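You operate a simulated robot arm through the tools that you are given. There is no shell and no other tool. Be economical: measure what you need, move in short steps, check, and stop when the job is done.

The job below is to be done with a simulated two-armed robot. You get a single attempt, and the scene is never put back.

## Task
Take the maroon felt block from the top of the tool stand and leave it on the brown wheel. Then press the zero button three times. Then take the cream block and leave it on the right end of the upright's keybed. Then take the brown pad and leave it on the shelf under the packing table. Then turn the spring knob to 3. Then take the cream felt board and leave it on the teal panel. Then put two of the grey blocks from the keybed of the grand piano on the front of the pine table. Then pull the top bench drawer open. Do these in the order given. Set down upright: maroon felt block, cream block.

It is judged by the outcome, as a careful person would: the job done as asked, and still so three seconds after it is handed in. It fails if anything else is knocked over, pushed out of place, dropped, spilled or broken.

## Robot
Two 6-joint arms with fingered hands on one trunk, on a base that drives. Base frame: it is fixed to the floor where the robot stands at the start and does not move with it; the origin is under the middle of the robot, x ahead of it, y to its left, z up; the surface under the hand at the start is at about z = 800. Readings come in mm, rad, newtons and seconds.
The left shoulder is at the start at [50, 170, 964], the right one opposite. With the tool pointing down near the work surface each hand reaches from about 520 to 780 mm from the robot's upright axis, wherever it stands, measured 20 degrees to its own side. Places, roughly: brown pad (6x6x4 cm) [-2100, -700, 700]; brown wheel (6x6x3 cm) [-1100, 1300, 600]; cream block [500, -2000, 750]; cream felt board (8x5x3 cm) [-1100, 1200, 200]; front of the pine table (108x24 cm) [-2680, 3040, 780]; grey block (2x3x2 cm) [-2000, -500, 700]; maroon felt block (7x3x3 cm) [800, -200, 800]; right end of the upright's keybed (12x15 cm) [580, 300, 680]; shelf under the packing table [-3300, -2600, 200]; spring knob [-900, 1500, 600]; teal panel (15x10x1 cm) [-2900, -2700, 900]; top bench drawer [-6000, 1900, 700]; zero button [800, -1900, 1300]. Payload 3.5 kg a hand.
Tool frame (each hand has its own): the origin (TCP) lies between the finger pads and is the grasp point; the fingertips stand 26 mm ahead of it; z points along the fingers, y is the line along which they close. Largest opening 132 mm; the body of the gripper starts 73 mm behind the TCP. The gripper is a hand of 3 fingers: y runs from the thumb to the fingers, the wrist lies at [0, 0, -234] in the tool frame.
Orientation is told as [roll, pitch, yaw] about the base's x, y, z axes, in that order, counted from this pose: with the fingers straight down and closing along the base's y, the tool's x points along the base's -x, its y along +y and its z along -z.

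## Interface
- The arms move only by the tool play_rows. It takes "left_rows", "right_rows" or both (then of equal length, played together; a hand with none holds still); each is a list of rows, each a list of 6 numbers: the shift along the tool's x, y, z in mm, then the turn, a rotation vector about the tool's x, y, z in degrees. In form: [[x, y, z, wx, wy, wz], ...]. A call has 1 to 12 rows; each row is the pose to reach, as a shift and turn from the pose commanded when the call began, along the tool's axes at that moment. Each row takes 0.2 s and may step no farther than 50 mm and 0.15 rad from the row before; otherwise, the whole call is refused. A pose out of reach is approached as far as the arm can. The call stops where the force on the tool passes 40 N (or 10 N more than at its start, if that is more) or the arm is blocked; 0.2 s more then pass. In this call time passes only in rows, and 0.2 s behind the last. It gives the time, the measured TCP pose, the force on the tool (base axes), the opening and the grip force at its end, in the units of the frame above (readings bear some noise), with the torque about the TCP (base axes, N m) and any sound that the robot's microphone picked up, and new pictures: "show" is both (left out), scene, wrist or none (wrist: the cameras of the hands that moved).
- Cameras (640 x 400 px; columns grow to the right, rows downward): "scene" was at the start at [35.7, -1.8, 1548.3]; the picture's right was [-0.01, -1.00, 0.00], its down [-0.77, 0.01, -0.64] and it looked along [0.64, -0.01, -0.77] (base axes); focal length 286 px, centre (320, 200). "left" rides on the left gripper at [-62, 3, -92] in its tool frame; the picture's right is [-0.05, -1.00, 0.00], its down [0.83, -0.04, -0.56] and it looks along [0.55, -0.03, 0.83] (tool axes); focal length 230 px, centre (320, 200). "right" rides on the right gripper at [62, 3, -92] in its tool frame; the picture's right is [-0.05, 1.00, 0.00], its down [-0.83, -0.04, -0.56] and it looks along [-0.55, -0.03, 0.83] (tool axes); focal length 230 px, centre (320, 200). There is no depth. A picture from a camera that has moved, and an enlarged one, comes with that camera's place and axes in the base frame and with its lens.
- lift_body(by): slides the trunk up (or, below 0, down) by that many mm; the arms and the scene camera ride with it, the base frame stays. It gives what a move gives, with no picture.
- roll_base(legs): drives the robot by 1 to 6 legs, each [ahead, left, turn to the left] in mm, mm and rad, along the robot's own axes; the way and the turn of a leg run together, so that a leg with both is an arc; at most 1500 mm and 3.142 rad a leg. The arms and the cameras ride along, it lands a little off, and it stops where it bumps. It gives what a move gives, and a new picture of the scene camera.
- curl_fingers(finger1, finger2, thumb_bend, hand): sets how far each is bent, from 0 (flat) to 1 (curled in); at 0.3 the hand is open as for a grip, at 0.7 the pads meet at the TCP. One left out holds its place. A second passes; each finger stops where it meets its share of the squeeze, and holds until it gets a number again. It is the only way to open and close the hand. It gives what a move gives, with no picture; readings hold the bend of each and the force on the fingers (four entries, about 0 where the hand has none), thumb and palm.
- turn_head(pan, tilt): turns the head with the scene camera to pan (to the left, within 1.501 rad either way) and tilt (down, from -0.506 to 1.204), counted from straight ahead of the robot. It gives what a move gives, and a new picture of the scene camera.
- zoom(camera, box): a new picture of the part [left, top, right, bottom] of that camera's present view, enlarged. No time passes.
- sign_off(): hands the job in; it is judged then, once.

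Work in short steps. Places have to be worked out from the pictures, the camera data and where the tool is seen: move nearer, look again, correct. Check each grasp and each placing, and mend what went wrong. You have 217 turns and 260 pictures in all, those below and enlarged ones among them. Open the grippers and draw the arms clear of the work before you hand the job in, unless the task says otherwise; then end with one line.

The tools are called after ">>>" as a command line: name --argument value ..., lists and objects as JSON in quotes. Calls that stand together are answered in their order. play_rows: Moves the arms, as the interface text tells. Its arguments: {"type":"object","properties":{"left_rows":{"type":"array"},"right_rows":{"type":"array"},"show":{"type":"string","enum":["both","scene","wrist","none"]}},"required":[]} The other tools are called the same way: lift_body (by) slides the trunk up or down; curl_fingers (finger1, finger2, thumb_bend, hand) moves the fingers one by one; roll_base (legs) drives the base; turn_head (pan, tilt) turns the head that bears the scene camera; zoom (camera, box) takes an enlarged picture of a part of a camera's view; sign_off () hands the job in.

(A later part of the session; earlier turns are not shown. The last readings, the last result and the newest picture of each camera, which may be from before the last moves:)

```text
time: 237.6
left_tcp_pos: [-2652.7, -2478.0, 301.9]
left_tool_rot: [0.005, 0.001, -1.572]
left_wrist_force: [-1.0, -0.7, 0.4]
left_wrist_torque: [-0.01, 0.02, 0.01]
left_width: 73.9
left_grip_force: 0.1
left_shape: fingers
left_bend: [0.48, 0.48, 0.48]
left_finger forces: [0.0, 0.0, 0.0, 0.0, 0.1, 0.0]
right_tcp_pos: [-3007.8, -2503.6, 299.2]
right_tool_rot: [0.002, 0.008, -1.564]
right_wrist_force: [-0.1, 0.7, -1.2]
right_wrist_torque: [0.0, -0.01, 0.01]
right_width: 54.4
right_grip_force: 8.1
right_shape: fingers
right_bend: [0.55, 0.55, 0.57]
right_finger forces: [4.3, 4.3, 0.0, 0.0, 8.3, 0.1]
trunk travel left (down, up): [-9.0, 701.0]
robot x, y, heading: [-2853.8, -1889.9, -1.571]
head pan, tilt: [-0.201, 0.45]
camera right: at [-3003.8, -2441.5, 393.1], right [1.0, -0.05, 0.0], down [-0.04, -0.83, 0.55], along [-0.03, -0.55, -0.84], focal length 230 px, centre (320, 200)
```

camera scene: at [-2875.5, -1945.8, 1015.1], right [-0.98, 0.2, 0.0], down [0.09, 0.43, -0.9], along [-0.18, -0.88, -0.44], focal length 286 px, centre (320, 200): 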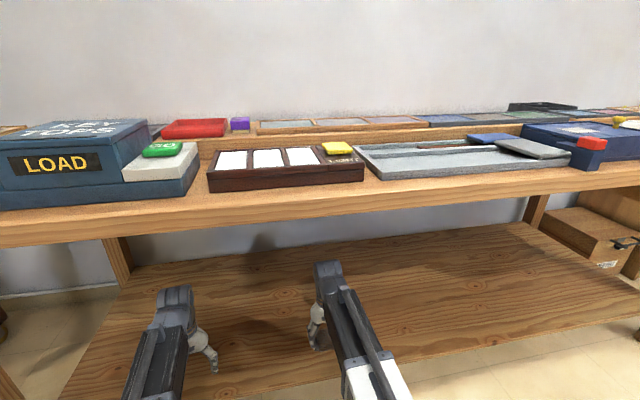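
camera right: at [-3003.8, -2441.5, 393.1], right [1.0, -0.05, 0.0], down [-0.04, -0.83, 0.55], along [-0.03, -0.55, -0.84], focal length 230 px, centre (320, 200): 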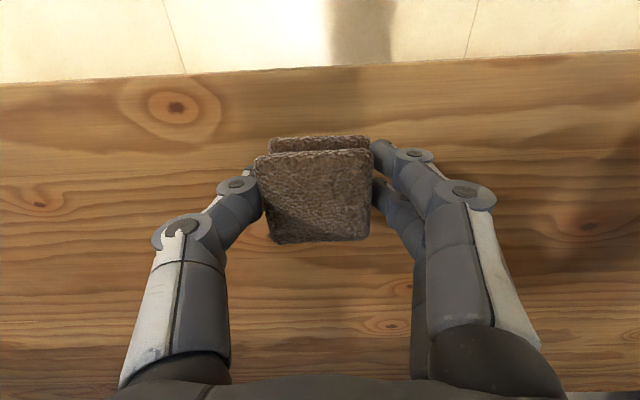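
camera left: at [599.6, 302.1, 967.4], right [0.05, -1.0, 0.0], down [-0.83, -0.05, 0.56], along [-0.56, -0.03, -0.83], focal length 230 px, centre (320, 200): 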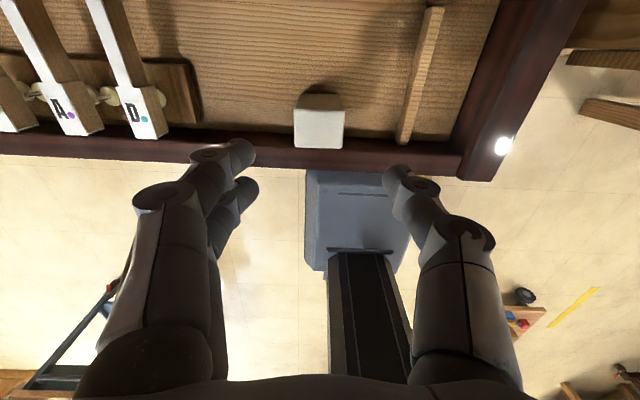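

The shelf edge is at y≈-2455 here. I drive 110 mm further in, then lower the pad onto the shelf.

>>> roll_base --legs '[[110, 0, 0]]'

>>> play_rows --right_rows '[[0, 0, 20, 0, 0, 0], [0, 0, 40, 0, 0, 0]]' --show "wrist"

```text
time: 238.8
left_tcp_pos: [-2651.0, -2589.5, 300.8]
left_tool_rot: [0.003, 0.002, -1.569]
left_wrist_force: [0.4, -0.9, 0.3]
left_wrist_torque: [-0.01, -0.03, 0.01]
left_width: 73.8
left_grip_force: 0.1
left_shape: fingers
left_bend: [0.48, 0.48, 0.48]
left_finger forces: [0.0, 0.0, 0.0, 0.1, 0.1, 0.0]
right_tcp_pos: [-3006.0, -2614.4, 298.2]
right_tool_rot: [0.0, 0.007, -1.564]
right_wrist_force: [0.1, -1.0, -0.2]
right_wrist_torque: [0.01, 0.01, -0.02]
right_width: 54.5
right_grip_force: 8.6
right_shape: fingers
right_bend: [0.55, 0.55, 0.57]
right_finger forces: [4.2, 4.2, 0.0, 0.1, 8.3, 0.0]
trunk travel left (down, up): [-9.0, 701.0]
robot x, y, heading: [-2856.9, -2009.4, -1.571]
head pan, tilt: [-0.201, 0.45]
camera scene: at [-2875.2, -2057.8, 1015.1], right [-0.98, 0.2, 0.0], down [0.09, 0.43, -0.9], along [-0.18, -0.88, -0.44], focal length 286 px, centre (320, 200)
```

scene: 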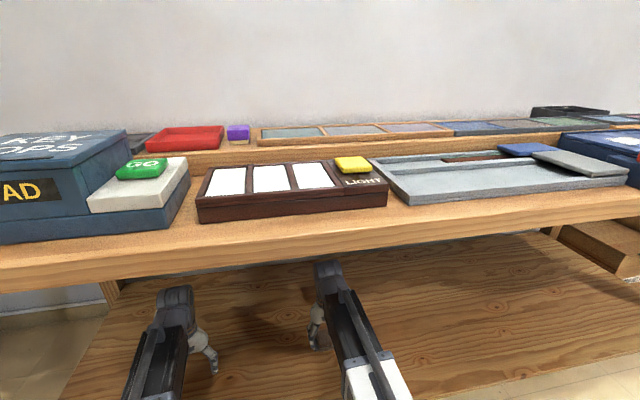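

```text
time: 239.4
left_tcp_pos: [-2651.2, -2590.0, 301.5]
left_tool_rot: [0.003, 0.002, -1.57]
left_wrist_force: [0.1, -0.9, -0.1]
left_wrist_torque: [0.03, 0.02, 0.01]
left_width: 74.1
left_grip_force: 0.0
left_shape: fingers
left_bend: [0.48, 0.48, 0.48]
left_finger forces: [0.0, 0.0, 0.0, 0.0, 0.0, 0.0]
right_tcp_pos: [-3007.6, -2614.9, 259.9]
right_tool_rot: [0.001, 0.006, -1.562]
right_wrist_force: [0.3, -0.1, 0.3]
right_wrist_torque: [-0.01, 0.0, 0.0]
right_width: 54.3
right_grip_force: 8.6
right_shape: fingers
right_bend: [0.55, 0.55, 0.57]
right_finger forces: [4.2, 4.2, 0.0, 0.0, 8.3, 0.0]
trunk travel left (down, up): [-9.0, 701.0]
robot x, y, heading: [-2854.6, -2006.4, -1.565]
head pan, tilt: [-0.201, 0.45]
camera right: at [-3003.6, -2553.0, 353.3], right [1.0, -0.04, 0.0], down [-0.04, -0.83, 0.55], along [-0.02, -0.55, -0.84], focal length 230 px, centre (320, 200)
```

right: 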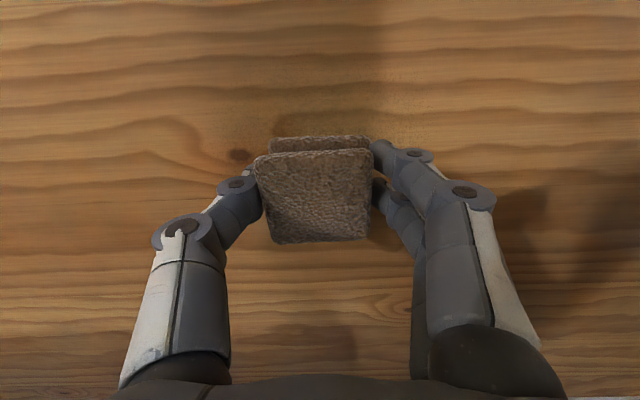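

I continue lowering in small steps until contact.

>>> play_rows --right_rows '[[0, 0, 6, 0, 0, 0], [0, 0, 12, 0, 0, 0]]' --show "none"

>>> play_rows --right_rows '[[0, 0, 5, 0, 0, 0]]' --show "none"

>>> play_rows --right_rows '[[0, 0, 5, 0, 0, 0]]' --show "wrist"

```text
time: 240.0
left_tcp_pos: [-2650.6, -2590.2, 303.1]
left_tool_rot: [0.005, 0.0, -1.567]
left_wrist_force: [0.0, -0.7, 0.6]
left_wrist_torque: [-0.02, 0.0, 0.02]
left_width: 74.0
left_grip_force: 0.0
left_shape: fingers
left_bend: [0.48, 0.48, 0.48]
left_finger forces: [0.0, 0.0, 0.1, 0.0, 0.0, 0.1]
right_tcp_pos: [-3007.1, -2614.5, 247.4]
right_tool_rot: [-0.001, 0.008, -1.565]
right_wrist_force: [-0.4, 0.9, -0.6]
right_wrist_torque: [0.01, 0.04, -0.01]
right_width: 54.3
right_grip_force: 8.2
right_shape: fingers
right_bend: [0.55, 0.55, 0.57]
right_finger forces: [4.2, 4.2, 0.0, 0.0, 8.3, 0.0]
trunk travel left (down, up): [-9.0, 701.0]
robot x, y, heading: [-2854.4, -2005.1, -1.573]
head pan, tilt: [-0.201, 0.45]
```

```text
time: 240.4
left_tcp_pos: [-2651.1, -2589.8, 300.5]
left_tool_rot: [0.003, -0.002, -1.57]
left_wrist_force: [-0.1, -0.5, -0.1]
left_wrist_torque: [-0.01, 0.0, 0.0]
left_width: 74.2
left_grip_force: 0.1
left_shape: fingers
left_bend: [0.48, 0.48, 0.48]
left_finger forces: [0.1, 0.1, 0.0, 0.0, 0.0, 0.0]
right_tcp_pos: [-3007.3, -2615.0, 242.4]
right_tool_rot: [-0.001, 0.008, -1.563]
right_wrist_force: [-0.4, 0.1, 0.0]
right_wrist_torque: [0.02, 0.04, -0.01]
right_width: 54.6
right_grip_force: 8.0
right_shape: fingers
right_bend: [0.55, 0.55, 0.57]
right_finger forces: [4.2, 4.2, 0.1, 0.1, 8.3, 0.1]
trunk travel left (down, up): [-9.0, 701.0]
robot x, y, heading: [-2856.8, -2005.5, -1.572]
head pan, tilt: [-0.201, 0.45]
```

```text
time: 240.8
left_tcp_pos: [-2651.3, -2590.1, 302.3]
left_tool_rot: [0.003, 0.0, -1.571]
left_wrist_force: [0.4, -0.3, -0.5]
left_wrist_torque: [-0.01, -0.03, -0.02]
left_width: 74.2
left_grip_force: 0.1
left_shape: fingers
left_bend: [0.48, 0.48, 0.48]
left_finger forces: [0.1, 0.0, 0.0, 0.0, 0.1, 0.1]
right_tcp_pos: [-3007.1, -2614.8, 236.5]
right_tool_rot: [0.001, 0.007, -1.564]
right_wrist_force: [-0.2, 0.9, -0.2]
right_wrist_torque: [-0.01, 0.03, 0.01]
right_width: 54.2
right_grip_force: 8.5
right_shape: fingers
right_bend: [0.55, 0.55, 0.57]
right_finger forces: [4.1, 4.2, 0.1, 0.0, 8.3, 0.0]
trunk travel left (down, up): [-9.0, 701.0]
robot x, y, heading: [-2858.1, -2004.4, -1.564]
head pan, tilt: [-0.201, 0.45]
camera right: at [-3002.7, -2553.8, 330.9], right [1.0, -0.04, 0.0], down [-0.04, -0.83, 0.55], along [-0.02, -0.55, -0.84], focal length 230 px, centre (320, 200)
```

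right: 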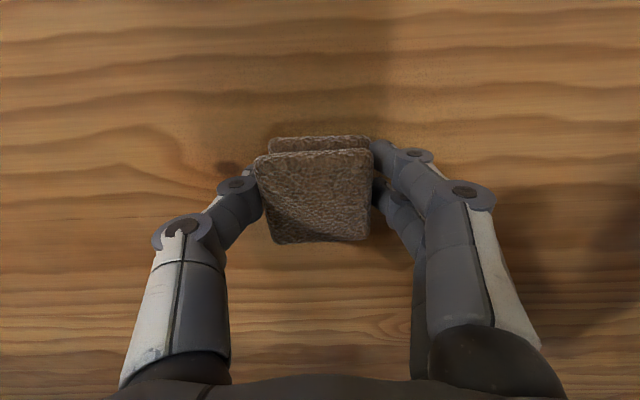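

>>> play_rows --right_rows '[[0, 0, 6, 0, 0, 0]]' --show "none"

>>> play_rows --right_rows '[[0, 0, 6, 0, 0, 0]]' --show "none"

```text
time: 241.2
left_tcp_pos: [-2651.1, -2591.1, 301.6]
left_tool_rot: [0.005, -0.001, -1.57]
left_wrist_force: [0.4, -1.3, -1.3]
left_wrist_torque: [-0.03, 0.0, -0.01]
left_width: 74.1
left_grip_force: 0.1
left_shape: fingers
left_bend: [0.48, 0.48, 0.48]
left_finger forces: [0.0, 0.0, 0.0, 0.0, 0.0, 0.0]
right_tcp_pos: [-3006.4, -2614.2, 233.6]
right_tool_rot: [0.0, 0.005, -1.561]
right_wrist_force: [-0.2, 3.1, 8.5]
right_wrist_torque: [0.03, -0.32, 0.12]
right_width: 54.3
right_grip_force: 13.1
right_shape: fingers
right_bend: [0.55, 0.56, 0.57]
right_finger forces: [7.0, 10.7, 0.1, 0.1, 8.7, 0.0]
trunk travel left (down, up): [-9.0, 701.0]
robot x, y, heading: [-2855.8, -2007.3, -1.57]
head pan, tilt: [-0.201, 0.45]
```

```text
time: 241.6
left_tcp_pos: [-2650.6, -2589.1, 301.6]
left_tool_rot: [0.005, 0.0, -1.57]
left_wrist_force: [-0.2, -0.5, 1.1]
left_wrist_torque: [-0.01, 0.0, 0.01]
left_width: 73.8
left_grip_force: 0.1
left_shape: fingers
left_bend: [0.48, 0.48, 0.48]
left_finger forces: [0.0, 0.0, 0.0, 0.0, 0.0, 0.0]
right_tcp_pos: [-3005.2, -2614.9, 232.0]
right_tool_rot: [0.0, 0.003, -1.563]
right_wrist_force: [0.4, 7.2, 23.4]
right_wrist_torque: [0.2, -0.24, 0.05]
right_width: 54.5
right_grip_force: 20.4
right_shape: fingers
right_bend: [0.57, 0.57, 0.57]
right_finger forces: [11.8, 12.6, 0.1, 0.1, 15.9, 0.0]
trunk travel left (down, up): [-9.0, 701.0]
robot x, y, heading: [-2852.4, -2005.7, -1.571]
head pan, tilt: [-0.201, 0.45]
stopped in row 1 (right hand): the force on the tool passed its limit at 46 N (the readings are from after the stop); the commanded pose is now the measured one
```

Contact with the shelf. I ease up a few mm, open the hand and lift away.

>>> play_rows --right_rows '[[0, 0, -4, 0, 0, 0]]' --show "none"

>>> curl_fingers --hand "right" --finger1 0.38 --finger2 0.38 --thumb_bend 0.38

>>> play_rows --right_rows '[[0, 0, -30, 0, 0, 0], [0, 0, -70, 0, 0, 0], [0, 0, -85, 0, 0, 0]]' --show "wrist"

```text
time: 242.0
left_tcp_pos: [-2651.7, -2588.8, 302.0]
left_tool_rot: [0.005, 0.0, -1.569]
left_wrist_force: [0.2, 0.0, 0.0]
left_wrist_torque: [0.0, 0.02, -0.01]
left_width: 74.0
left_grip_force: 0.1
left_shape: fingers
left_bend: [0.48, 0.48, 0.48]
left_finger forces: [0.0, 0.0, 0.1, 0.0, 0.0, 0.0]
right_tcp_pos: [-3006.5, -2614.9, 231.6]
right_tool_rot: [0.002, 0.003, -1.562]
right_wrist_force: [0.4, 2.5, 7.4]
right_wrist_torque: [0.0, -0.28, 0.04]
right_width: 54.7
right_grip_force: 11.1
right_shape: fingers
right_bend: [0.56, 0.56, 0.57]
right_finger forces: [6.6, 7.7, 0.0, 0.0, 8.3, 0.0]
trunk travel left (down, up): [-9.0, 701.0]
robot x, y, heading: [-2853.7, -2008.5, -1.568]
head pan, tilt: [-0.201, 0.45]
```

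```text
time: 243.0
left_tcp_pos: [-2650.5, -2590.1, 302.4]
left_tool_rot: [0.003, 0.001, -1.57]
left_wrist_force: [0.6, -0.1, 0.2]
left_wrist_torque: [-0.02, -0.02, -0.02]
left_width: 73.9
left_grip_force: 0.1
left_shape: fingers
left_bend: [0.48, 0.48, 0.48]
left_finger forces: [0.1, 0.1, 0.0, 0.0, 0.0, 0.1]
right_tcp_pos: [-3005.2, -2615.1, 231.6]
right_tool_rot: [0.002, 0.002, -1.565]
right_wrist_force: [0.9, 0.3, 0.1]
right_wrist_torque: [0.0, -0.01, 0.0]
right_width: 107.7
right_grip_force: 0.0
right_shape: fingers
right_bend: [0.38, 0.38, 0.38]
right_finger forces: [0.1, 0.0, 0.0, 0.1, 0.0, 0.0]
trunk travel left (down, up): [-9.0, 701.0]
robot x, y, heading: [-2855.3, -2007.4, -1.576]
head pan, tilt: [-0.201, 0.45]
```

```text
time: 243.8
left_tcp_pos: [-2650.4, -2589.9, 301.1]
left_tool_rot: [0.004, 0.0, -1.569]
left_wrist_force: [-0.7, 0.9, -0.5]
left_wrist_torque: [-0.01, -0.02, -0.02]
left_width: 74.1
left_grip_force: 0.0
left_shape: fingers
left_bend: [0.48, 0.48, 0.48]
left_finger forces: [0.1, 0.0, 0.1, 0.0, 0.1, 0.0]
right_tcp_pos: [-3006.8, -2615.3, 317.6]
right_tool_rot: [0.001, 0.003, -1.563]
right_wrist_force: [-0.7, -0.6, -0.4]
right_wrist_torque: [-0.03, -0.02, 0.03]
right_width: 107.8
right_grip_force: 0.0
right_shape: fingers
right_bend: [0.38, 0.38, 0.38]
right_finger forces: [0.1, 0.0, 0.1, 0.0, 0.0, 0.0]
trunk travel left (down, up): [-9.0, 701.0]
robot x, y, heading: [-2852.4, -2010.9, -1.569]
head pan, tilt: [-0.201, 0.45]
camera right: at [-3002.9, -2553.8, 411.9], right [1.0, -0.04, 0.0], down [-0.04, -0.83, 0.55], along [-0.02, -0.55, -0.83], focal length 230 px, centre (320, 200)
```

right: 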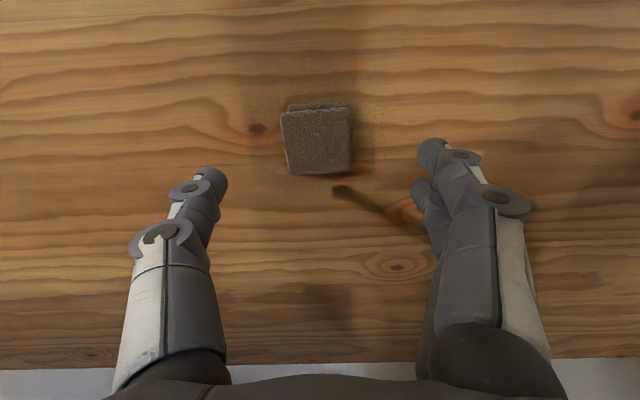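

Pad is on the shelf. I back out from under the table, raise the trunk, and start toward the cart.

>>> roll_base --legs '[[-450, 0, 0]]'

>>> lift_body --by 400

>>> lift_body --by 250

>>> roll_base --legs '[[0, 1300, 0], [0, 0, 3.14]]'

>>> turn_head --pan 0 --tilt 0.7

```text
time: 246.5
left_tcp_pos: [-2650.5, -2150.4, 301.2]
left_tool_rot: [0.004, -0.001, -1.565]
left_wrist_force: [0.0, 0.2, 0.5]
left_wrist_torque: [-0.04, 0.01, 0.02]
left_width: 73.9
left_grip_force: 0.0
left_shape: fingers
left_bend: [0.48, 0.48, 0.48]
left_finger forces: [0.0, 0.0, 0.0, 0.1, 0.0, 0.0]
right_tcp_pos: [-3005.3, -2177.6, 317.3]
right_tool_rot: [-0.001, 0.004, -1.558]
right_wrist_force: [0.7, 1.1, 0.5]
right_wrist_torque: [0.0, 0.0, 0.01]
right_width: 107.7
right_grip_force: 0.0
right_shape: fingers
right_bend: [0.38, 0.38, 0.38]
right_finger forces: [0.0, 0.0, 0.0, 0.0, 0.1, 0.0]
trunk travel left (down, up): [-9.0, 701.0]
robot x, y, heading: [-2858.0, -1568.0, -1.56]
head pan, tilt: [-0.201, 0.45]
camera scene: at [-2877.1, -1618.8, 1015.1], right [-0.98, 0.19, 0.0], down [0.08, 0.43, -0.9], along [-0.17, -0.88, -0.44], focal length 286 px, centre (320, 200)
```

scene: 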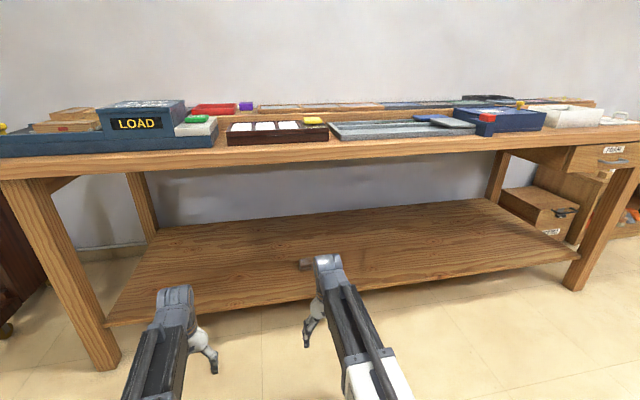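

```text
time: 250.3
left_tcp_pos: [-2650.7, -2149.1, 701.3]
left_tool_rot: [0.001, 0.0, -1.563]
left_wrist_force: [1.0, 0.9, 0.0]
left_wrist_torque: [-0.02, 0.04, 0.0]
left_width: 74.1
left_grip_force: 0.0
left_shape: fingers
left_bend: [0.48, 0.48, 0.48]
left_finger forces: [0.0, 0.0, 0.0, 0.0, 0.0, 0.1]
right_tcp_pos: [-3005.2, -2177.1, 718.7]
right_tool_rot: [-0.002, 0.005, -1.558]
right_wrist_force: [0.2, -0.1, 0.1]
right_wrist_torque: [0.02, 0.0, 0.0]
right_width: 107.8
right_grip_force: 0.1
right_shape: fingers
right_bend: [0.38, 0.38, 0.38]
right_finger forces: [0.0, 0.1, 0.0, 0.1, 0.0, 0.0]
trunk travel left (down, up): [-409.0, 301.0]
robot x, y, heading: [-2857.4, -1568.9, -1.569]
head pan, tilt: [-0.201, 0.45]
```

```text
time: 252.9
left_tcp_pos: [-2650.9, -2150.6, 951.7]
left_tool_rot: [0.003, 0.001, -1.563]
left_wrist_force: [-0.5, 0.8, -0.3]
left_wrist_torque: [-0.03, 0.0, 0.02]
left_width: 73.8
left_grip_force: 0.0
left_shape: fingers
left_bend: [0.48, 0.48, 0.48]
left_finger forces: [0.0, 0.0, 0.0, 0.1, 0.0, 0.0]
right_tcp_pos: [-3005.6, -2177.7, 967.6]
right_tool_rot: [0.0, 0.003, -1.557]
right_wrist_force: [-0.5, 1.0, -1.0]
right_wrist_torque: [0.02, 0.01, 0.0]
right_width: 107.4
right_grip_force: 0.2
right_shape: fingers
right_bend: [0.38, 0.38, 0.38]
right_finger forces: [0.1, 0.1, 0.0, 0.0, 0.1, 0.1]
trunk travel left (down, up): [-659.0, 51.0]
robot x, y, heading: [-2859.9, -1567.0, -1.569]
head pan, tilt: [-0.201, 0.45]
```

```text
time: 255.8
left_tcp_pos: [-2252.3, -2110.9, 951.4]
left_tool_rot: [0.005, -0.001, -1.412]
left_wrist_force: [0.1, -0.4, -0.4]
left_wrist_torque: [0.04, -0.01, 0.03]
left_width: 74.2
left_grip_force: 0.0
left_shape: fingers
left_bend: [0.48, 0.48, 0.48]
left_finger forces: [0.0, 0.0, 0.0, 0.1, 0.0, 0.0]
right_tcp_pos: [-2599.1, -2191.0, 967.5]
right_tool_rot: [0.0, 0.005, -1.404]
right_wrist_force: [-0.3, -0.1, 0.0]
right_wrist_torque: [0.01, -0.01, 0.0]
right_width: 108.1
right_grip_force: 0.0
right_shape: fingers
right_bend: [0.38, 0.38, 0.38]
right_finger forces: [0.0, 0.0, 0.1, 0.1, 0.0, 0.0]
trunk travel left (down, up): [-659.0, 51.0]
robot x, y, heading: [-2544.4, -1564.6, -1.41]
head pan, tilt: [-0.201, 0.45]
stopped in leg 1: the robot was blocked; the commanded pose is now the measured one
camera scene: at [-2557.2, -1619.8, 1665.0], right [-1.0, 0.04, 0.0], down [0.02, 0.44, -0.9], along [-0.04, -0.9, -0.44], focal length 286 px, centre (320, 200)
```

scene: 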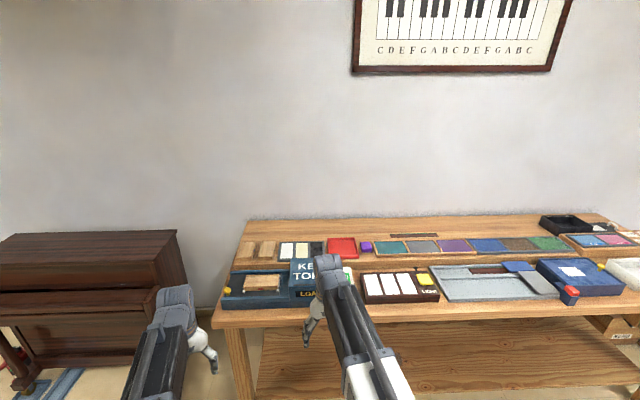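

```text
time: 256.6
left_tcp_pos: [-2250.3, -2110.1, 950.8]
left_tool_rot: [0.004, 0.0, -1.411]
left_wrist_force: [-0.1, -0.3, 1.0]
left_wrist_torque: [0.01, -0.01, 0.03]
left_width: 74.5
left_grip_force: 0.1
left_shape: fingers
left_bend: [0.48, 0.48, 0.48]
left_finger forces: [0.0, 0.0, 0.0, 0.0, 0.1, 0.0]
right_tcp_pos: [-2597.4, -2191.0, 967.7]
right_tool_rot: [0.0, 0.004, -1.405]
right_wrist_force: [-0.5, -0.4, -0.9]
right_wrist_torque: [-0.03, 0.02, 0.01]
right_width: 107.9
right_grip_force: 0.1
right_shape: fingers
right_bend: [0.38, 0.38, 0.38]
right_finger forces: [0.0, 0.0, 0.0, 0.1, 0.1, 0.0]
trunk travel left (down, up): [-659.0, 51.0]
robot x, y, heading: [-2546.0, -1565.7, -1.415]
head pan, tilt: [0.0, 0.7]
camera scene: at [-2538.3, -1611.2, 1642.9], right [-0.99, -0.16, 0.0], down [-0.1, 0.64, -0.77], along [0.12, -0.76, -0.64], focal length 286 px, centre (320, 200)
```

scene: 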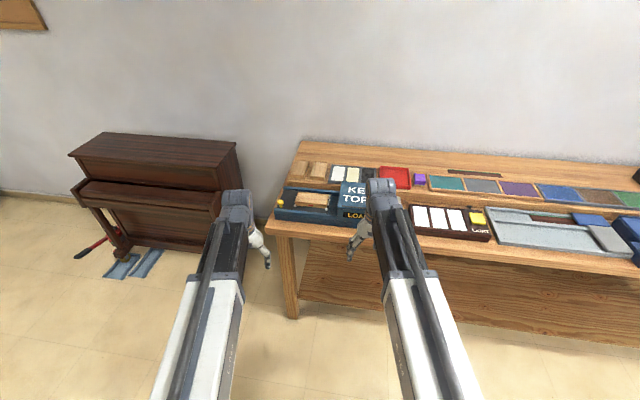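

Blocked unexpectedly at (-2546, -1565). I look left and down to see what is there.

>>> turn_head --pan 1.5 --tilt 0.9

>>> turn_head --pan -1.5 --tilt 0.9

```text
time: 258.2
left_tcp_pos: [-2250.9, -2109.6, 951.2]
left_tool_rot: [0.007, 0.001, -1.412]
left_wrist_force: [-0.3, 0.6, -0.6]
left_wrist_torque: [-0.01, 0.01, -0.01]
left_width: 74.4
left_grip_force: 0.1
left_shape: fingers
left_bend: [0.48, 0.48, 0.48]
left_finger forces: [0.0, 0.0, 0.0, 0.0, 0.0, 0.1]
right_tcp_pos: [-2597.5, -2190.4, 967.6]
right_tool_rot: [0.0, 0.003, -1.406]
right_wrist_force: [0.1, -0.4, 0.8]
right_wrist_torque: [0.01, 0.02, 0.01]
right_width: 107.9
right_grip_force: 0.1
right_shape: fingers
right_bend: [0.38, 0.38, 0.38]
right_finger forces: [0.0, 0.0, 0.0, 0.0, 0.0, 0.0]
trunk travel left (down, up): [-659.0, 51.0]
robot x, y, heading: [-2544.9, -1566.3, -1.416]
head pan, tilt: [1.499, 0.901]
camera scene: at [-2476.2, -1520.8, 1626.7], right [0.09, -1.0, 0.0], down [-0.78, -0.07, -0.62], along [0.62, 0.05, -0.78], focal length 286 px, centre (320, 200)
```

scene: 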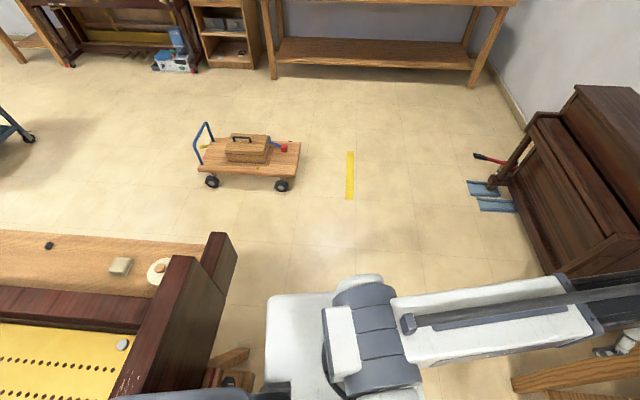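

```text
time: 260.8
left_tcp_pos: [-2251.0, -2109.5, 952.8]
left_tool_rot: [0.007, -0.001, -1.413]
left_wrist_force: [0.8, -0.3, 0.4]
left_wrist_torque: [0.02, -0.03, 0.04]
left_width: 74.2
left_grip_force: 0.0
left_shape: fingers
left_bend: [0.48, 0.48, 0.48]
left_finger forces: [0.0, 0.0, 0.0, 0.1, 0.0, 0.0]
right_tcp_pos: [-2597.0, -2190.4, 967.4]
right_tool_rot: [-0.001, 0.003, -1.404]
right_wrist_force: [0.4, -0.1, 0.2]
right_wrist_torque: [0.01, -0.01, 0.04]
right_width: 108.0
right_grip_force: 0.0
right_shape: fingers
right_bend: [0.38, 0.38, 0.38]
right_finger forces: [0.0, 0.1, 0.0, 0.0, 0.0, 0.0]
trunk travel left (down, up): [-659.0, 51.0]
robot x, y, heading: [-2542.6, -1567.5, -1.412]
head pan, tilt: [-1.499, 0.901]
camera scene: at [-2625.0, -1544.5, 1626.7], right [-0.23, 0.97, 0.0], down [0.76, 0.18, -0.62], along [-0.6, -0.14, -0.78], focal length 286 px, centre (320, 200)
```

scene: 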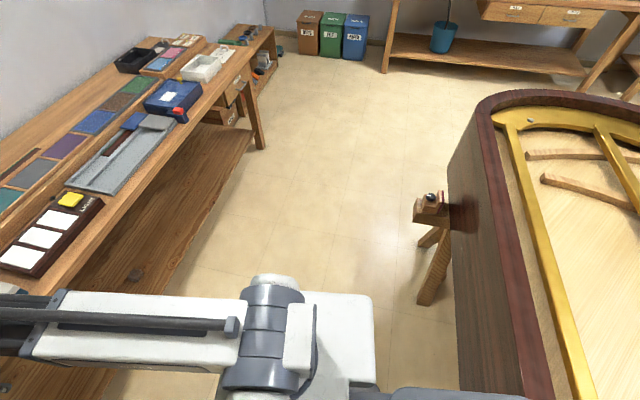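

The base touched a trestle leg beside the grand piano; the pad positions on the keybed show the piano has not moved. I shift away from it (-y) and go on with more clearance.

>>> roll_base --legs '[[140, 0, 0], [0, 0, -0.157], [0, 980, 0], [0, 0, 3.14]]'

>>> turn_head --pan 0 --tilt 0.8

```text
time: 274.8
left_tcp_pos: [-1737.3, -1112.1, 951.5]
left_tool_rot: [0.004, 0.001, 1.563]
left_wrist_force: [1.1, -1.0, 0.1]
left_wrist_torque: [-0.01, 0.01, 0.03]
left_width: 74.3
left_grip_force: 0.0
left_shape: fingers
left_bend: [0.48, 0.48, 0.48]
left_finger forces: [0.1, 0.1, 0.1, 0.0, 0.0, 0.0]
right_tcp_pos: [-1381.6, -1090.4, 967.5]
right_tool_rot: [0.001, 0.002, 1.57]
right_wrist_force: [0.3, 0.0, 0.1]
right_wrist_torque: [-0.01, 0.04, 0.03]
right_width: 107.9
right_grip_force: 0.0
right_shape: fingers
right_bend: [0.38, 0.38, 0.38]
right_finger forces: [0.0, 0.1, 0.1, 0.0, 0.0, 0.0]
trunk travel left (down, up): [-659.0, 51.0]
robot x, y, heading: [-1534.6, -1699.6, 1.56]
head pan, tilt: [-1.499, 0.901]
camera scene: at [-1464.2, -1733.0, 1626.7], right [0.06, -1.0, 0.0], down [-0.78, -0.05, -0.62], along [0.62, 0.04, -0.78], focal length 286 px, centre (320, 200)
```

scene: 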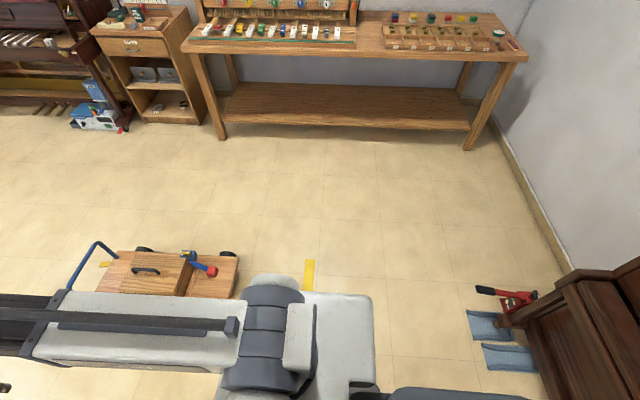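

```text
time: 276.4
left_tcp_pos: [-1736.8, -1112.6, 951.9]
left_tool_rot: [0.006, -0.001, 1.564]
left_wrist_force: [0.9, 1.1, -0.4]
left_wrist_torque: [0.04, 0.01, 0.04]
left_width: 74.1
left_grip_force: 0.1
left_shape: fingers
left_bend: [0.48, 0.48, 0.48]
left_finger forces: [0.1, 0.1, 0.1, 0.0, 0.0, 0.0]
right_tcp_pos: [-1382.0, -1089.7, 968.3]
right_tool_rot: [0.0, 0.003, 1.568]
right_wrist_force: [-0.5, -0.7, 0.3]
right_wrist_torque: [0.03, 0.0, -0.02]
right_width: 108.0
right_grip_force: 0.0
right_shape: fingers
right_bend: [0.38, 0.38, 0.38]
right_finger forces: [0.0, 0.0, 0.1, 0.0, 0.0, 0.1]
trunk travel left (down, up): [-659.0, 51.0]
robot x, y, heading: [-1540.6, -1697.3, 1.557]
head pan, tilt: [0.0, 0.799]
camera scene: at [-1538.8, -1657.1, 1634.6], right [1.0, -0.01, 0.0], down [-0.01, -0.72, -0.7], along [0.01, 0.7, -0.72], focal length 286 px, centre (320, 200)
```

scene: 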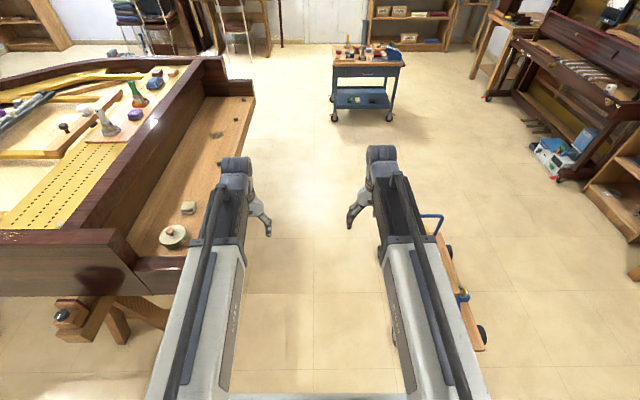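

The corridor between piano and dolly is clear ahead. I drive north, then east, and turn to face the cart's handle side.

>>> roll_base --legs '[[0, 0, 0.013], [1500, 0, 0], [200, 0, 0], [0, -1200, 0]]'

>>> roll_base --legs '[[0, 0, 1.571], [0, -700, 0]]'

>>> turn_head --pan -0.4 --tilt 0.7

```text
time: 291.1
left_tcp_pos: [-537.1, 598.2, 951.5]
left_tool_rot: [0.004, 0.002, 1.572]
left_wrist_force: [0.4, 0.1, -0.5]
left_wrist_torque: [-0.01, 0.02, 0.0]
left_width: 74.4
left_grip_force: 0.1
left_shape: fingers
left_bend: [0.48, 0.48, 0.48]
left_finger forces: [0.0, 0.0, 0.0, 0.1, 0.2, 0.0]
right_tcp_pos: [-181.7, 622.5, 968.0]
right_tool_rot: [0.0, 0.003, 1.579]
right_wrist_force: [-0.1, 0.1, 0.5]
right_wrist_torque: [0.03, 0.0, -0.02]
right_width: 108.3
right_grip_force: 0.0
right_shape: fingers
right_bend: [0.38, 0.38, 0.38]
right_finger forces: [0.0, 0.0, 0.0, 0.0, 0.0, 0.0]
trunk travel left (down, up): [-659.0, 51.0]
robot x, y, heading: [-331.6, 16.5, 1.571]
head pan, tilt: [0.0, 0.799]
camera scene: at [-332.5, 55.1, 1634.6], right [1.0, 0.0, 0.0], down [0.0, -0.72, -0.7], along [0.0, 0.7, -0.72], focal length 286 px, centre (320, 200)
```

scene: 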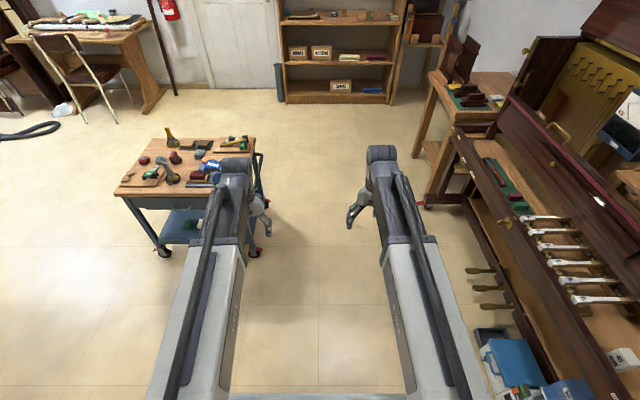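

```text
time: 298.7
left_tcp_pos: [-907.7, 518.9, 952.4]
left_tool_rot: [0.005, -0.002, 3.128]
left_wrist_force: [-0.3, 0.8, -0.4]
left_wrist_torque: [0.01, -0.03, 0.01]
left_width: 74.1
left_grip_force: 0.1
left_shape: fingers
left_bend: [0.48, 0.48, 0.48]
left_finger forces: [0.0, 0.0, 0.1, 0.0, 0.0, 0.1]
right_tcp_pos: [-928.1, 873.2, 968.1]
right_tool_rot: [0.0, 0.004, 3.135]
right_wrist_force: [-0.4, -0.1, -0.5]
right_wrist_torque: [0.01, -0.01, 0.0]
right_width: 107.7
right_grip_force: 0.0
right_shape: fingers
right_bend: [0.38, 0.38, 0.38]
right_finger forces: [0.1, 0.0, 0.0, 0.0, 0.0, 0.0]
trunk travel left (down, up): [-659.0, 51.0]
robot x, y, heading: [-322.3, 713.3, 3.127]
head pan, tilt: [0.0, 0.799]
camera scene: at [-363.6, 713.6, 1634.6], right [0.01, 1.0, 0.0], down [0.72, -0.01, -0.7], along [-0.7, 0.01, -0.72], focal length 286 px, centre (320, 200)
```

scene: 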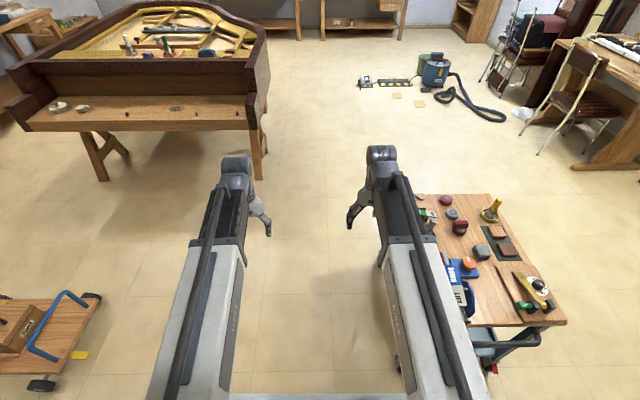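

```text
time: 299.6
left_tcp_pos: [-908.0, 517.3, 950.9]
left_tool_rot: [0.003, 0.0, 3.127]
left_wrist_force: [-0.2, -0.4, 0.4]
left_wrist_torque: [0.02, -0.01, -0.04]
left_width: 74.1
left_grip_force: 0.0
left_shape: fingers
left_bend: [0.48, 0.48, 0.48]
left_finger forces: [0.0, 0.1, 0.0, 0.1, 0.1, 0.0]
right_tcp_pos: [-928.1, 874.2, 967.9]
right_tool_rot: [0.0, 0.003, 3.134]
right_wrist_force: [0.5, 0.5, -0.5]
right_wrist_torque: [0.02, -0.01, -0.01]
right_width: 108.2
right_grip_force: 0.0
right_shape: fingers
right_bend: [0.38, 0.38, 0.38]
right_finger forces: [0.0, 0.0, 0.0, 0.0, 0.1, 0.0]
trunk travel left (down, up): [-659.0, 51.0]
robot x, y, heading: [-320.0, 713.2, 3.13]
head pan, tilt: [-0.4, 0.7]
camera scene: at [-360.7, 746.1, 1642.9], right [0.4, 0.92, 0.0], down [0.59, -0.26, -0.76], along [-0.7, 0.31, -0.64], focal length 286 px, centre (320, 200)
```

scene: 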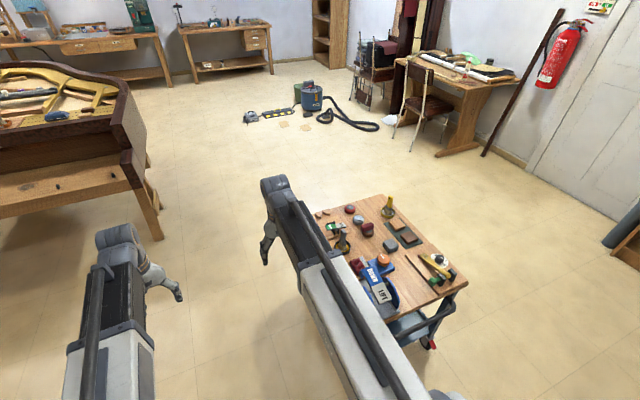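

I zoom on the cart top to identify the spring knob.

>>> zoom --camera "scene" --box '[370, 220, 480, 310]'

```text
4.44 times, centred on (425, 265) of scene
camera zoom: at [-360.7, 746.1, 1642.9], right [0.4, 0.92, 0.0], down [0.59, -0.26, -0.76], along [-0.7, 0.31, -0.64], focal length 1272 px, centre (-147, -89)
```

zoom: 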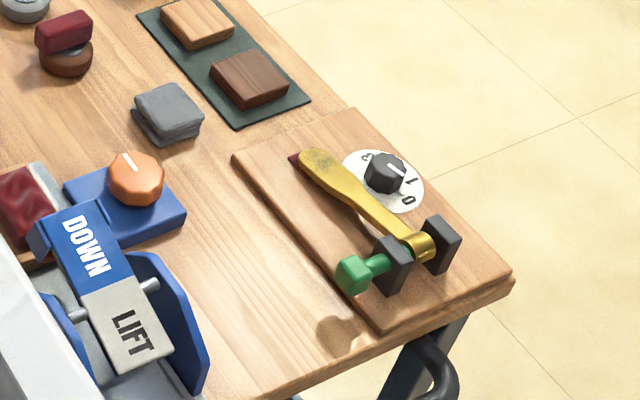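

The black knob on a numbered dial sits at about [-873, 1545]. I slide alongside so the right hand can get above it.

>>> roll_base --legs '[[0, -640, 0.012]]'

>>> play_rows --right_rows '[[40, 0, 20, 0, 0, 0], [60, -10, 60, 0, 0, 0]]' --show "wrist"

```text
time: 303.2
left_tcp_pos: [-899.4, 1162.7, 951.7]
left_tool_rot: [0.006, 0.001, 3.122]
left_wrist_force: [0.1, 0.6, -0.5]
left_wrist_torque: [-0.01, 0.0, 0.02]
left_width: 74.2
left_grip_force: 0.2
left_shape: fingers
left_bend: [0.48, 0.48, 0.48]
left_finger forces: [0.0, 0.1, 0.1, 0.0, 0.0, 0.0]
right_tcp_pos: [-916.5, 1520.0, 966.9]
right_tool_rot: [0.0, 0.002, 3.13]
right_wrist_force: [-0.1, 0.6, 0.1]
right_wrist_torque: [-0.02, 0.0, -0.02]
right_width: 107.9
right_grip_force: 0.1
right_shape: fingers
right_bend: [0.38, 0.38, 0.38]
right_finger forces: [0.1, 0.0, 0.0, 0.0, 0.0, 0.0]
trunk travel left (down, up): [-659.0, 51.0]
robot x, y, heading: [-309.3, 1353.4, 3.121]
head pan, tilt: [-0.4, 0.7]
camera scene: at [-349.8, 1388.8, 1642.9], right [0.41, 0.91, 0.0], down [0.59, -0.26, -0.76], along [-0.7, 0.31, -0.64], focal length 286 px, centre (320, 200)
```

scene: 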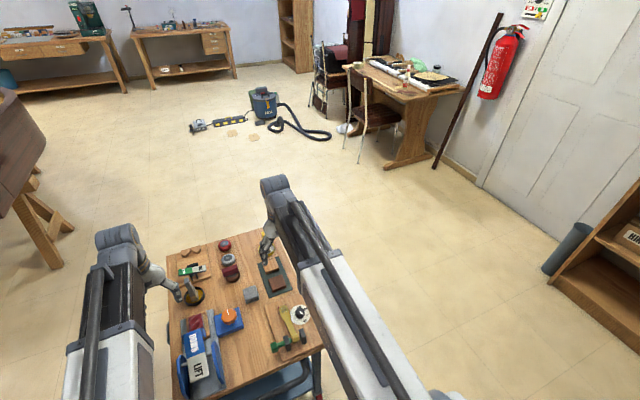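

```text
time: 303.8
left_tcp_pos: [-899.3, 1163.0, 952.0]
left_tool_rot: [0.006, 0.001, 3.121]
left_wrist_force: [0.4, -0.2, 0.9]
left_wrist_torque: [0.0, -0.02, 0.01]
left_width: 74.2
left_grip_force: 0.0
left_shape: fingers
left_bend: [0.48, 0.48, 0.48]
left_finger forces: [0.1, 0.1, 0.0, 0.0, 0.0, 0.0]
right_tcp_pos: [-858.5, 1526.3, 905.8]
right_tool_rot: [0.001, 0.005, 3.13]
right_wrist_force: [0.9, 0.0, 0.2]
right_wrist_torque: [0.02, 0.02, 0.0]
right_width: 108.1
right_grip_force: 0.0
right_shape: fingers
right_bend: [0.38, 0.38, 0.38]
right_finger forces: [0.0, 0.0, 0.0, 0.0, 0.0, 0.1]
trunk travel left (down, up): [-659.0, 51.0]
robot x, y, heading: [-311.1, 1358.3, 3.125]
head pan, tilt: [-0.4, 0.7]
camera right: at [-795.7, 1522.3, 999.4], right [-0.06, -1.0, 0.0], down [-0.83, 0.05, 0.55], along [-0.55, 0.04, -0.83], focal length 230 px, centre (320, 200)
```

right: 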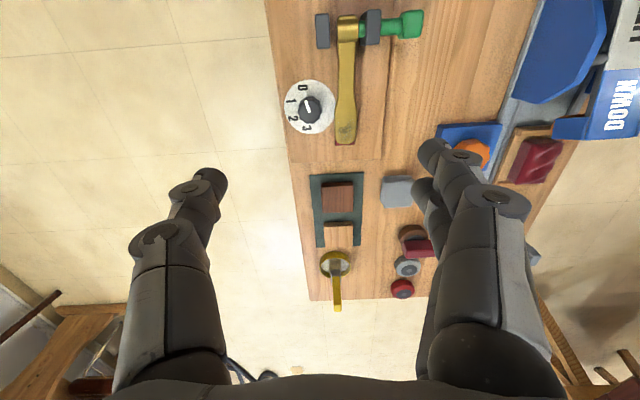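

The dial is well visible now. I zoom in on it.

>>> zoom --camera "right" --box '[270, 70, 350, 140]'

```text
5.71 times, centred on (310, 105) of right
camera zoom: at [-795.7, 1522.3, 999.4], right [-0.06, -1.0, 0.0], down [-0.83, 0.05, 0.55], along [-0.55, 0.04, -0.83], focal length 1315 px, centre (377, 743)
```

zoom: 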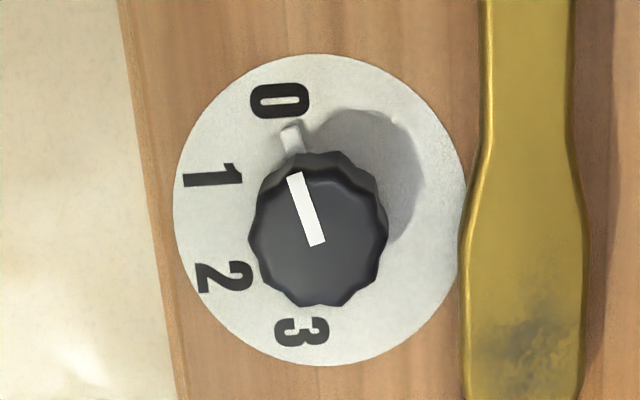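

Pointer is at 0; "3" lies about 150° counter-clockwise (seen from above). I test how far the wrist turns by rotating the open hand 90° CCW above the knob, so the two fingers face away from the brass lever.

>>> play_rows --right_rows '[[-4, -8, 10, 0, 0, -8.3], [-8, -17, 20, 0, 0, -16.6], [-8, -17, 30, 0, 0, -24.9], [-8, -17, 40, 0, 0, -33.2], [-8, -17, 50, 0, 0, -41.5], [-8, -17, 60, 0, 0, -49.8], [-8, -17, 70, 0, 0, -58.1], [-8, -17, 80, 0, 0, -66.4], [-8, -17, 90, 0, 0, -74.7], [-8, -17, 100, 0, 0, -83], [-8, -17, 110, 0, 0, -90]]' --show "wrist"

>>> curl_fingers --hand "right" --finger1 0.55 --finger2 0.55 --thumb_bend 0.55

```text
time: 306.2
left_tcp_pos: [-898.3, 1161.6, 951.5]
left_tool_rot: [0.004, 0.002, 3.123]
left_wrist_force: [0.0, 0.7, 0.1]
left_wrist_torque: [0.02, -0.01, -0.02]
left_width: 74.3
left_grip_force: 0.1
left_shape: fingers
left_bend: [0.48, 0.48, 0.48]
left_finger forces: [0.0, 0.1, 0.0, 0.0, 0.1, 0.0]
right_tcp_pos: [-860.6, 1495.4, 795.4]
right_tool_rot: [-0.003, 0.029, -1.618]
right_wrist_force: [0.6, 0.4, 0.2]
right_wrist_torque: [0.01, 0.0, -0.01]
right_width: 108.2
right_grip_force: 0.0
right_shape: fingers
right_bend: [0.38, 0.38, 0.38]
right_finger forces: [0.1, 0.0, 0.0, 0.0, 0.0, 0.0]
right hand out of reach, approached as far as the arm can: row 10, 11
trunk travel left (down, up): [-659.0, 51.0]
robot x, y, heading: [-308.8, 1355.0, 3.12]
head pan, tilt: [-0.4, 0.7]
camera right: at [-853.3, 1554.1, 890.7], right [1.0, -0.1, 0.0], down [-0.08, -0.84, 0.53], along [-0.05, -0.53, -0.85], focal length 230 px, centre (320, 200)
```

right: 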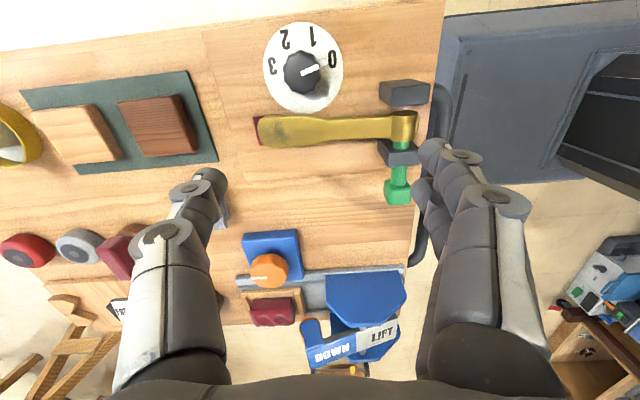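

```text
time: 307.2
left_tcp_pos: [-897.8, 1162.4, 951.7]
left_tool_rot: [0.003, 0.001, 3.123]
left_wrist_force: [-0.9, 0.1, -0.2]
left_wrist_torque: [0.03, -0.02, -0.01]
left_width: 74.2
left_grip_force: 0.2
left_shape: fingers
left_bend: [0.48, 0.48, 0.48]
left_finger forces: [0.0, 0.1, 0.0, 0.0, 0.1, 0.0]
right_tcp_pos: [-861.4, 1494.9, 795.9]
right_tool_rot: [-0.002, 0.026, -1.619]
right_wrist_force: [0.2, 0.0, 0.1]
right_wrist_torque: [0.02, -0.02, -0.02]
right_width: 51.9
right_grip_force: 0.2
right_shape: fingers
right_bend: [0.55, 0.55, 0.55]
right_finger forces: [0.0, 0.1, 0.1, 0.0, 0.1, 0.1]
trunk travel left (down, up): [-659.0, 51.0]
robot x, y, heading: [-316.2, 1351.1, 3.123]
head pan, tilt: [-0.4, 0.7]
```

The wrist reached the angle but was short in y. I raise the arm and lower the trunk equally, so the arm works in a comfortable range, then re-centre on the knob.

>>> play_rows --right_rows '[[0, 0, -40, 0, 0, 0], [0, 0, -85, 0, 0, 0], [0, 0, -130, 0, 0, 0]]' --show "none"

>>> lift_body --by -150

>>> play_rows --right_rows '[[-20, -3, 0, 0, 0, 0], [-48, -6, 0, 0, 0, 0]]' --show "wrist"

```text
time: 308.0
left_tcp_pos: [-899.5, 1162.8, 951.8]
left_tool_rot: [0.005, 0.0, 3.123]
left_wrist_force: [0.5, -0.9, -0.1]
left_wrist_torque: [-0.03, -0.03, -0.01]
left_width: 74.4
left_grip_force: 0.0
left_shape: fingers
left_bend: [0.48, 0.48, 0.48]
left_finger forces: [0.0, 0.0, 0.1, 0.0, 0.1, 0.1]
right_tcp_pos: [-858.9, 1475.1, 922.7]
right_tool_rot: [0.001, 0.007, -1.597]
right_wrist_force: [0.4, -0.5, -0.1]
right_wrist_torque: [-0.03, -0.02, -0.01]
right_width: 51.7
right_grip_force: 0.0
right_shape: fingers
right_bend: [0.55, 0.55, 0.55]
right_finger forces: [0.1, 0.1, 0.1, 0.0, 0.0, 0.1]
right hand out of reach, approached as far as the arm can: row 1, 2, 3
trunk travel left (down, up): [-659.0, 51.0]
robot x, y, heading: [-310.2, 1358.2, 3.122]
head pan, tilt: [-0.4, 0.7]
```

```text
time: 309.7
left_tcp_pos: [-899.3, 1163.7, 800.6]
left_tool_rot: [0.003, 0.0, 3.12]
left_wrist_force: [0.2, 0.2, 1.0]
left_wrist_torque: [-0.01, -0.03, 0.03]
left_width: 74.1
left_grip_force: 0.0
left_shape: fingers
left_bend: [0.48, 0.48, 0.48]
left_finger forces: [0.0, 0.0, 0.1, 0.1, 0.0, 0.0]
right_tcp_pos: [-859.7, 1475.1, 771.6]
right_tool_rot: [0.002, 0.007, -1.597]
right_wrist_force: [-0.6, 0.7, -0.9]
right_wrist_torque: [0.02, 0.0, 0.02]
right_width: 51.8
right_grip_force: 0.1
right_shape: fingers
right_bend: [0.55, 0.55, 0.55]
right_finger forces: [0.0, 0.0, 0.0, 0.0, 0.1, 0.0]
trunk travel left (down, up): [-509.0, 201.0]
robot x, y, heading: [-313.0, 1356.7, 3.122]
head pan, tilt: [-0.4, 0.7]
```

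```text
time: 310.3
left_tcp_pos: [-898.4, 1161.7, 800.8]
left_tool_rot: [0.004, 0.0, 3.122]
left_wrist_force: [0.5, 0.2, -0.1]
left_wrist_torque: [0.0, 0.0, -0.01]
left_width: 74.4
left_grip_force: 0.0
left_shape: fingers
left_bend: [0.48, 0.48, 0.48]
left_finger forces: [0.2, 0.1, 0.0, 0.1, 0.0, 0.0]
right_tcp_pos: [-866.2, 1428.3, 772.7]
right_tool_rot: [0.002, 0.007, -1.598]
right_wrist_force: [0.0, -0.5, -0.1]
right_wrist_torque: [-0.03, 0.03, -0.03]
right_width: 52.0
right_grip_force: 0.1
right_shape: fingers
right_bend: [0.55, 0.55, 0.55]
right_finger forces: [0.0, 0.0, 0.0, 0.1, 0.1, 0.0]
trunk travel left (down, up): [-509.0, 201.0]
robot x, y, heading: [-311.1, 1356.0, 3.121]
head pan, tilt: [-0.4, 0.7]
camera right: at [-860.5, 1489.7, 866.2], right [1.0, -0.08, 0.0], down [-0.07, -0.83, 0.55], along [-0.04, -0.55, -0.84], focal length 230 px, centre (320, 200)
```

right: 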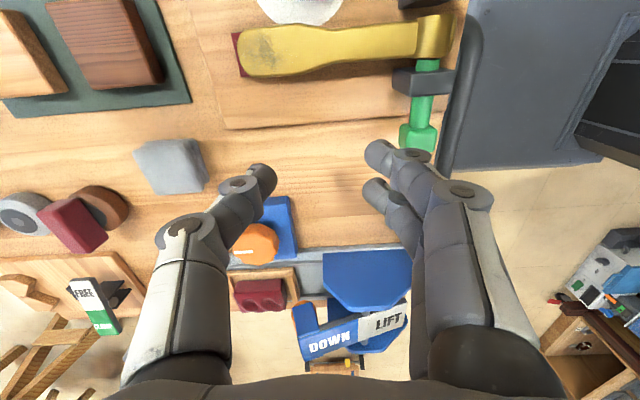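

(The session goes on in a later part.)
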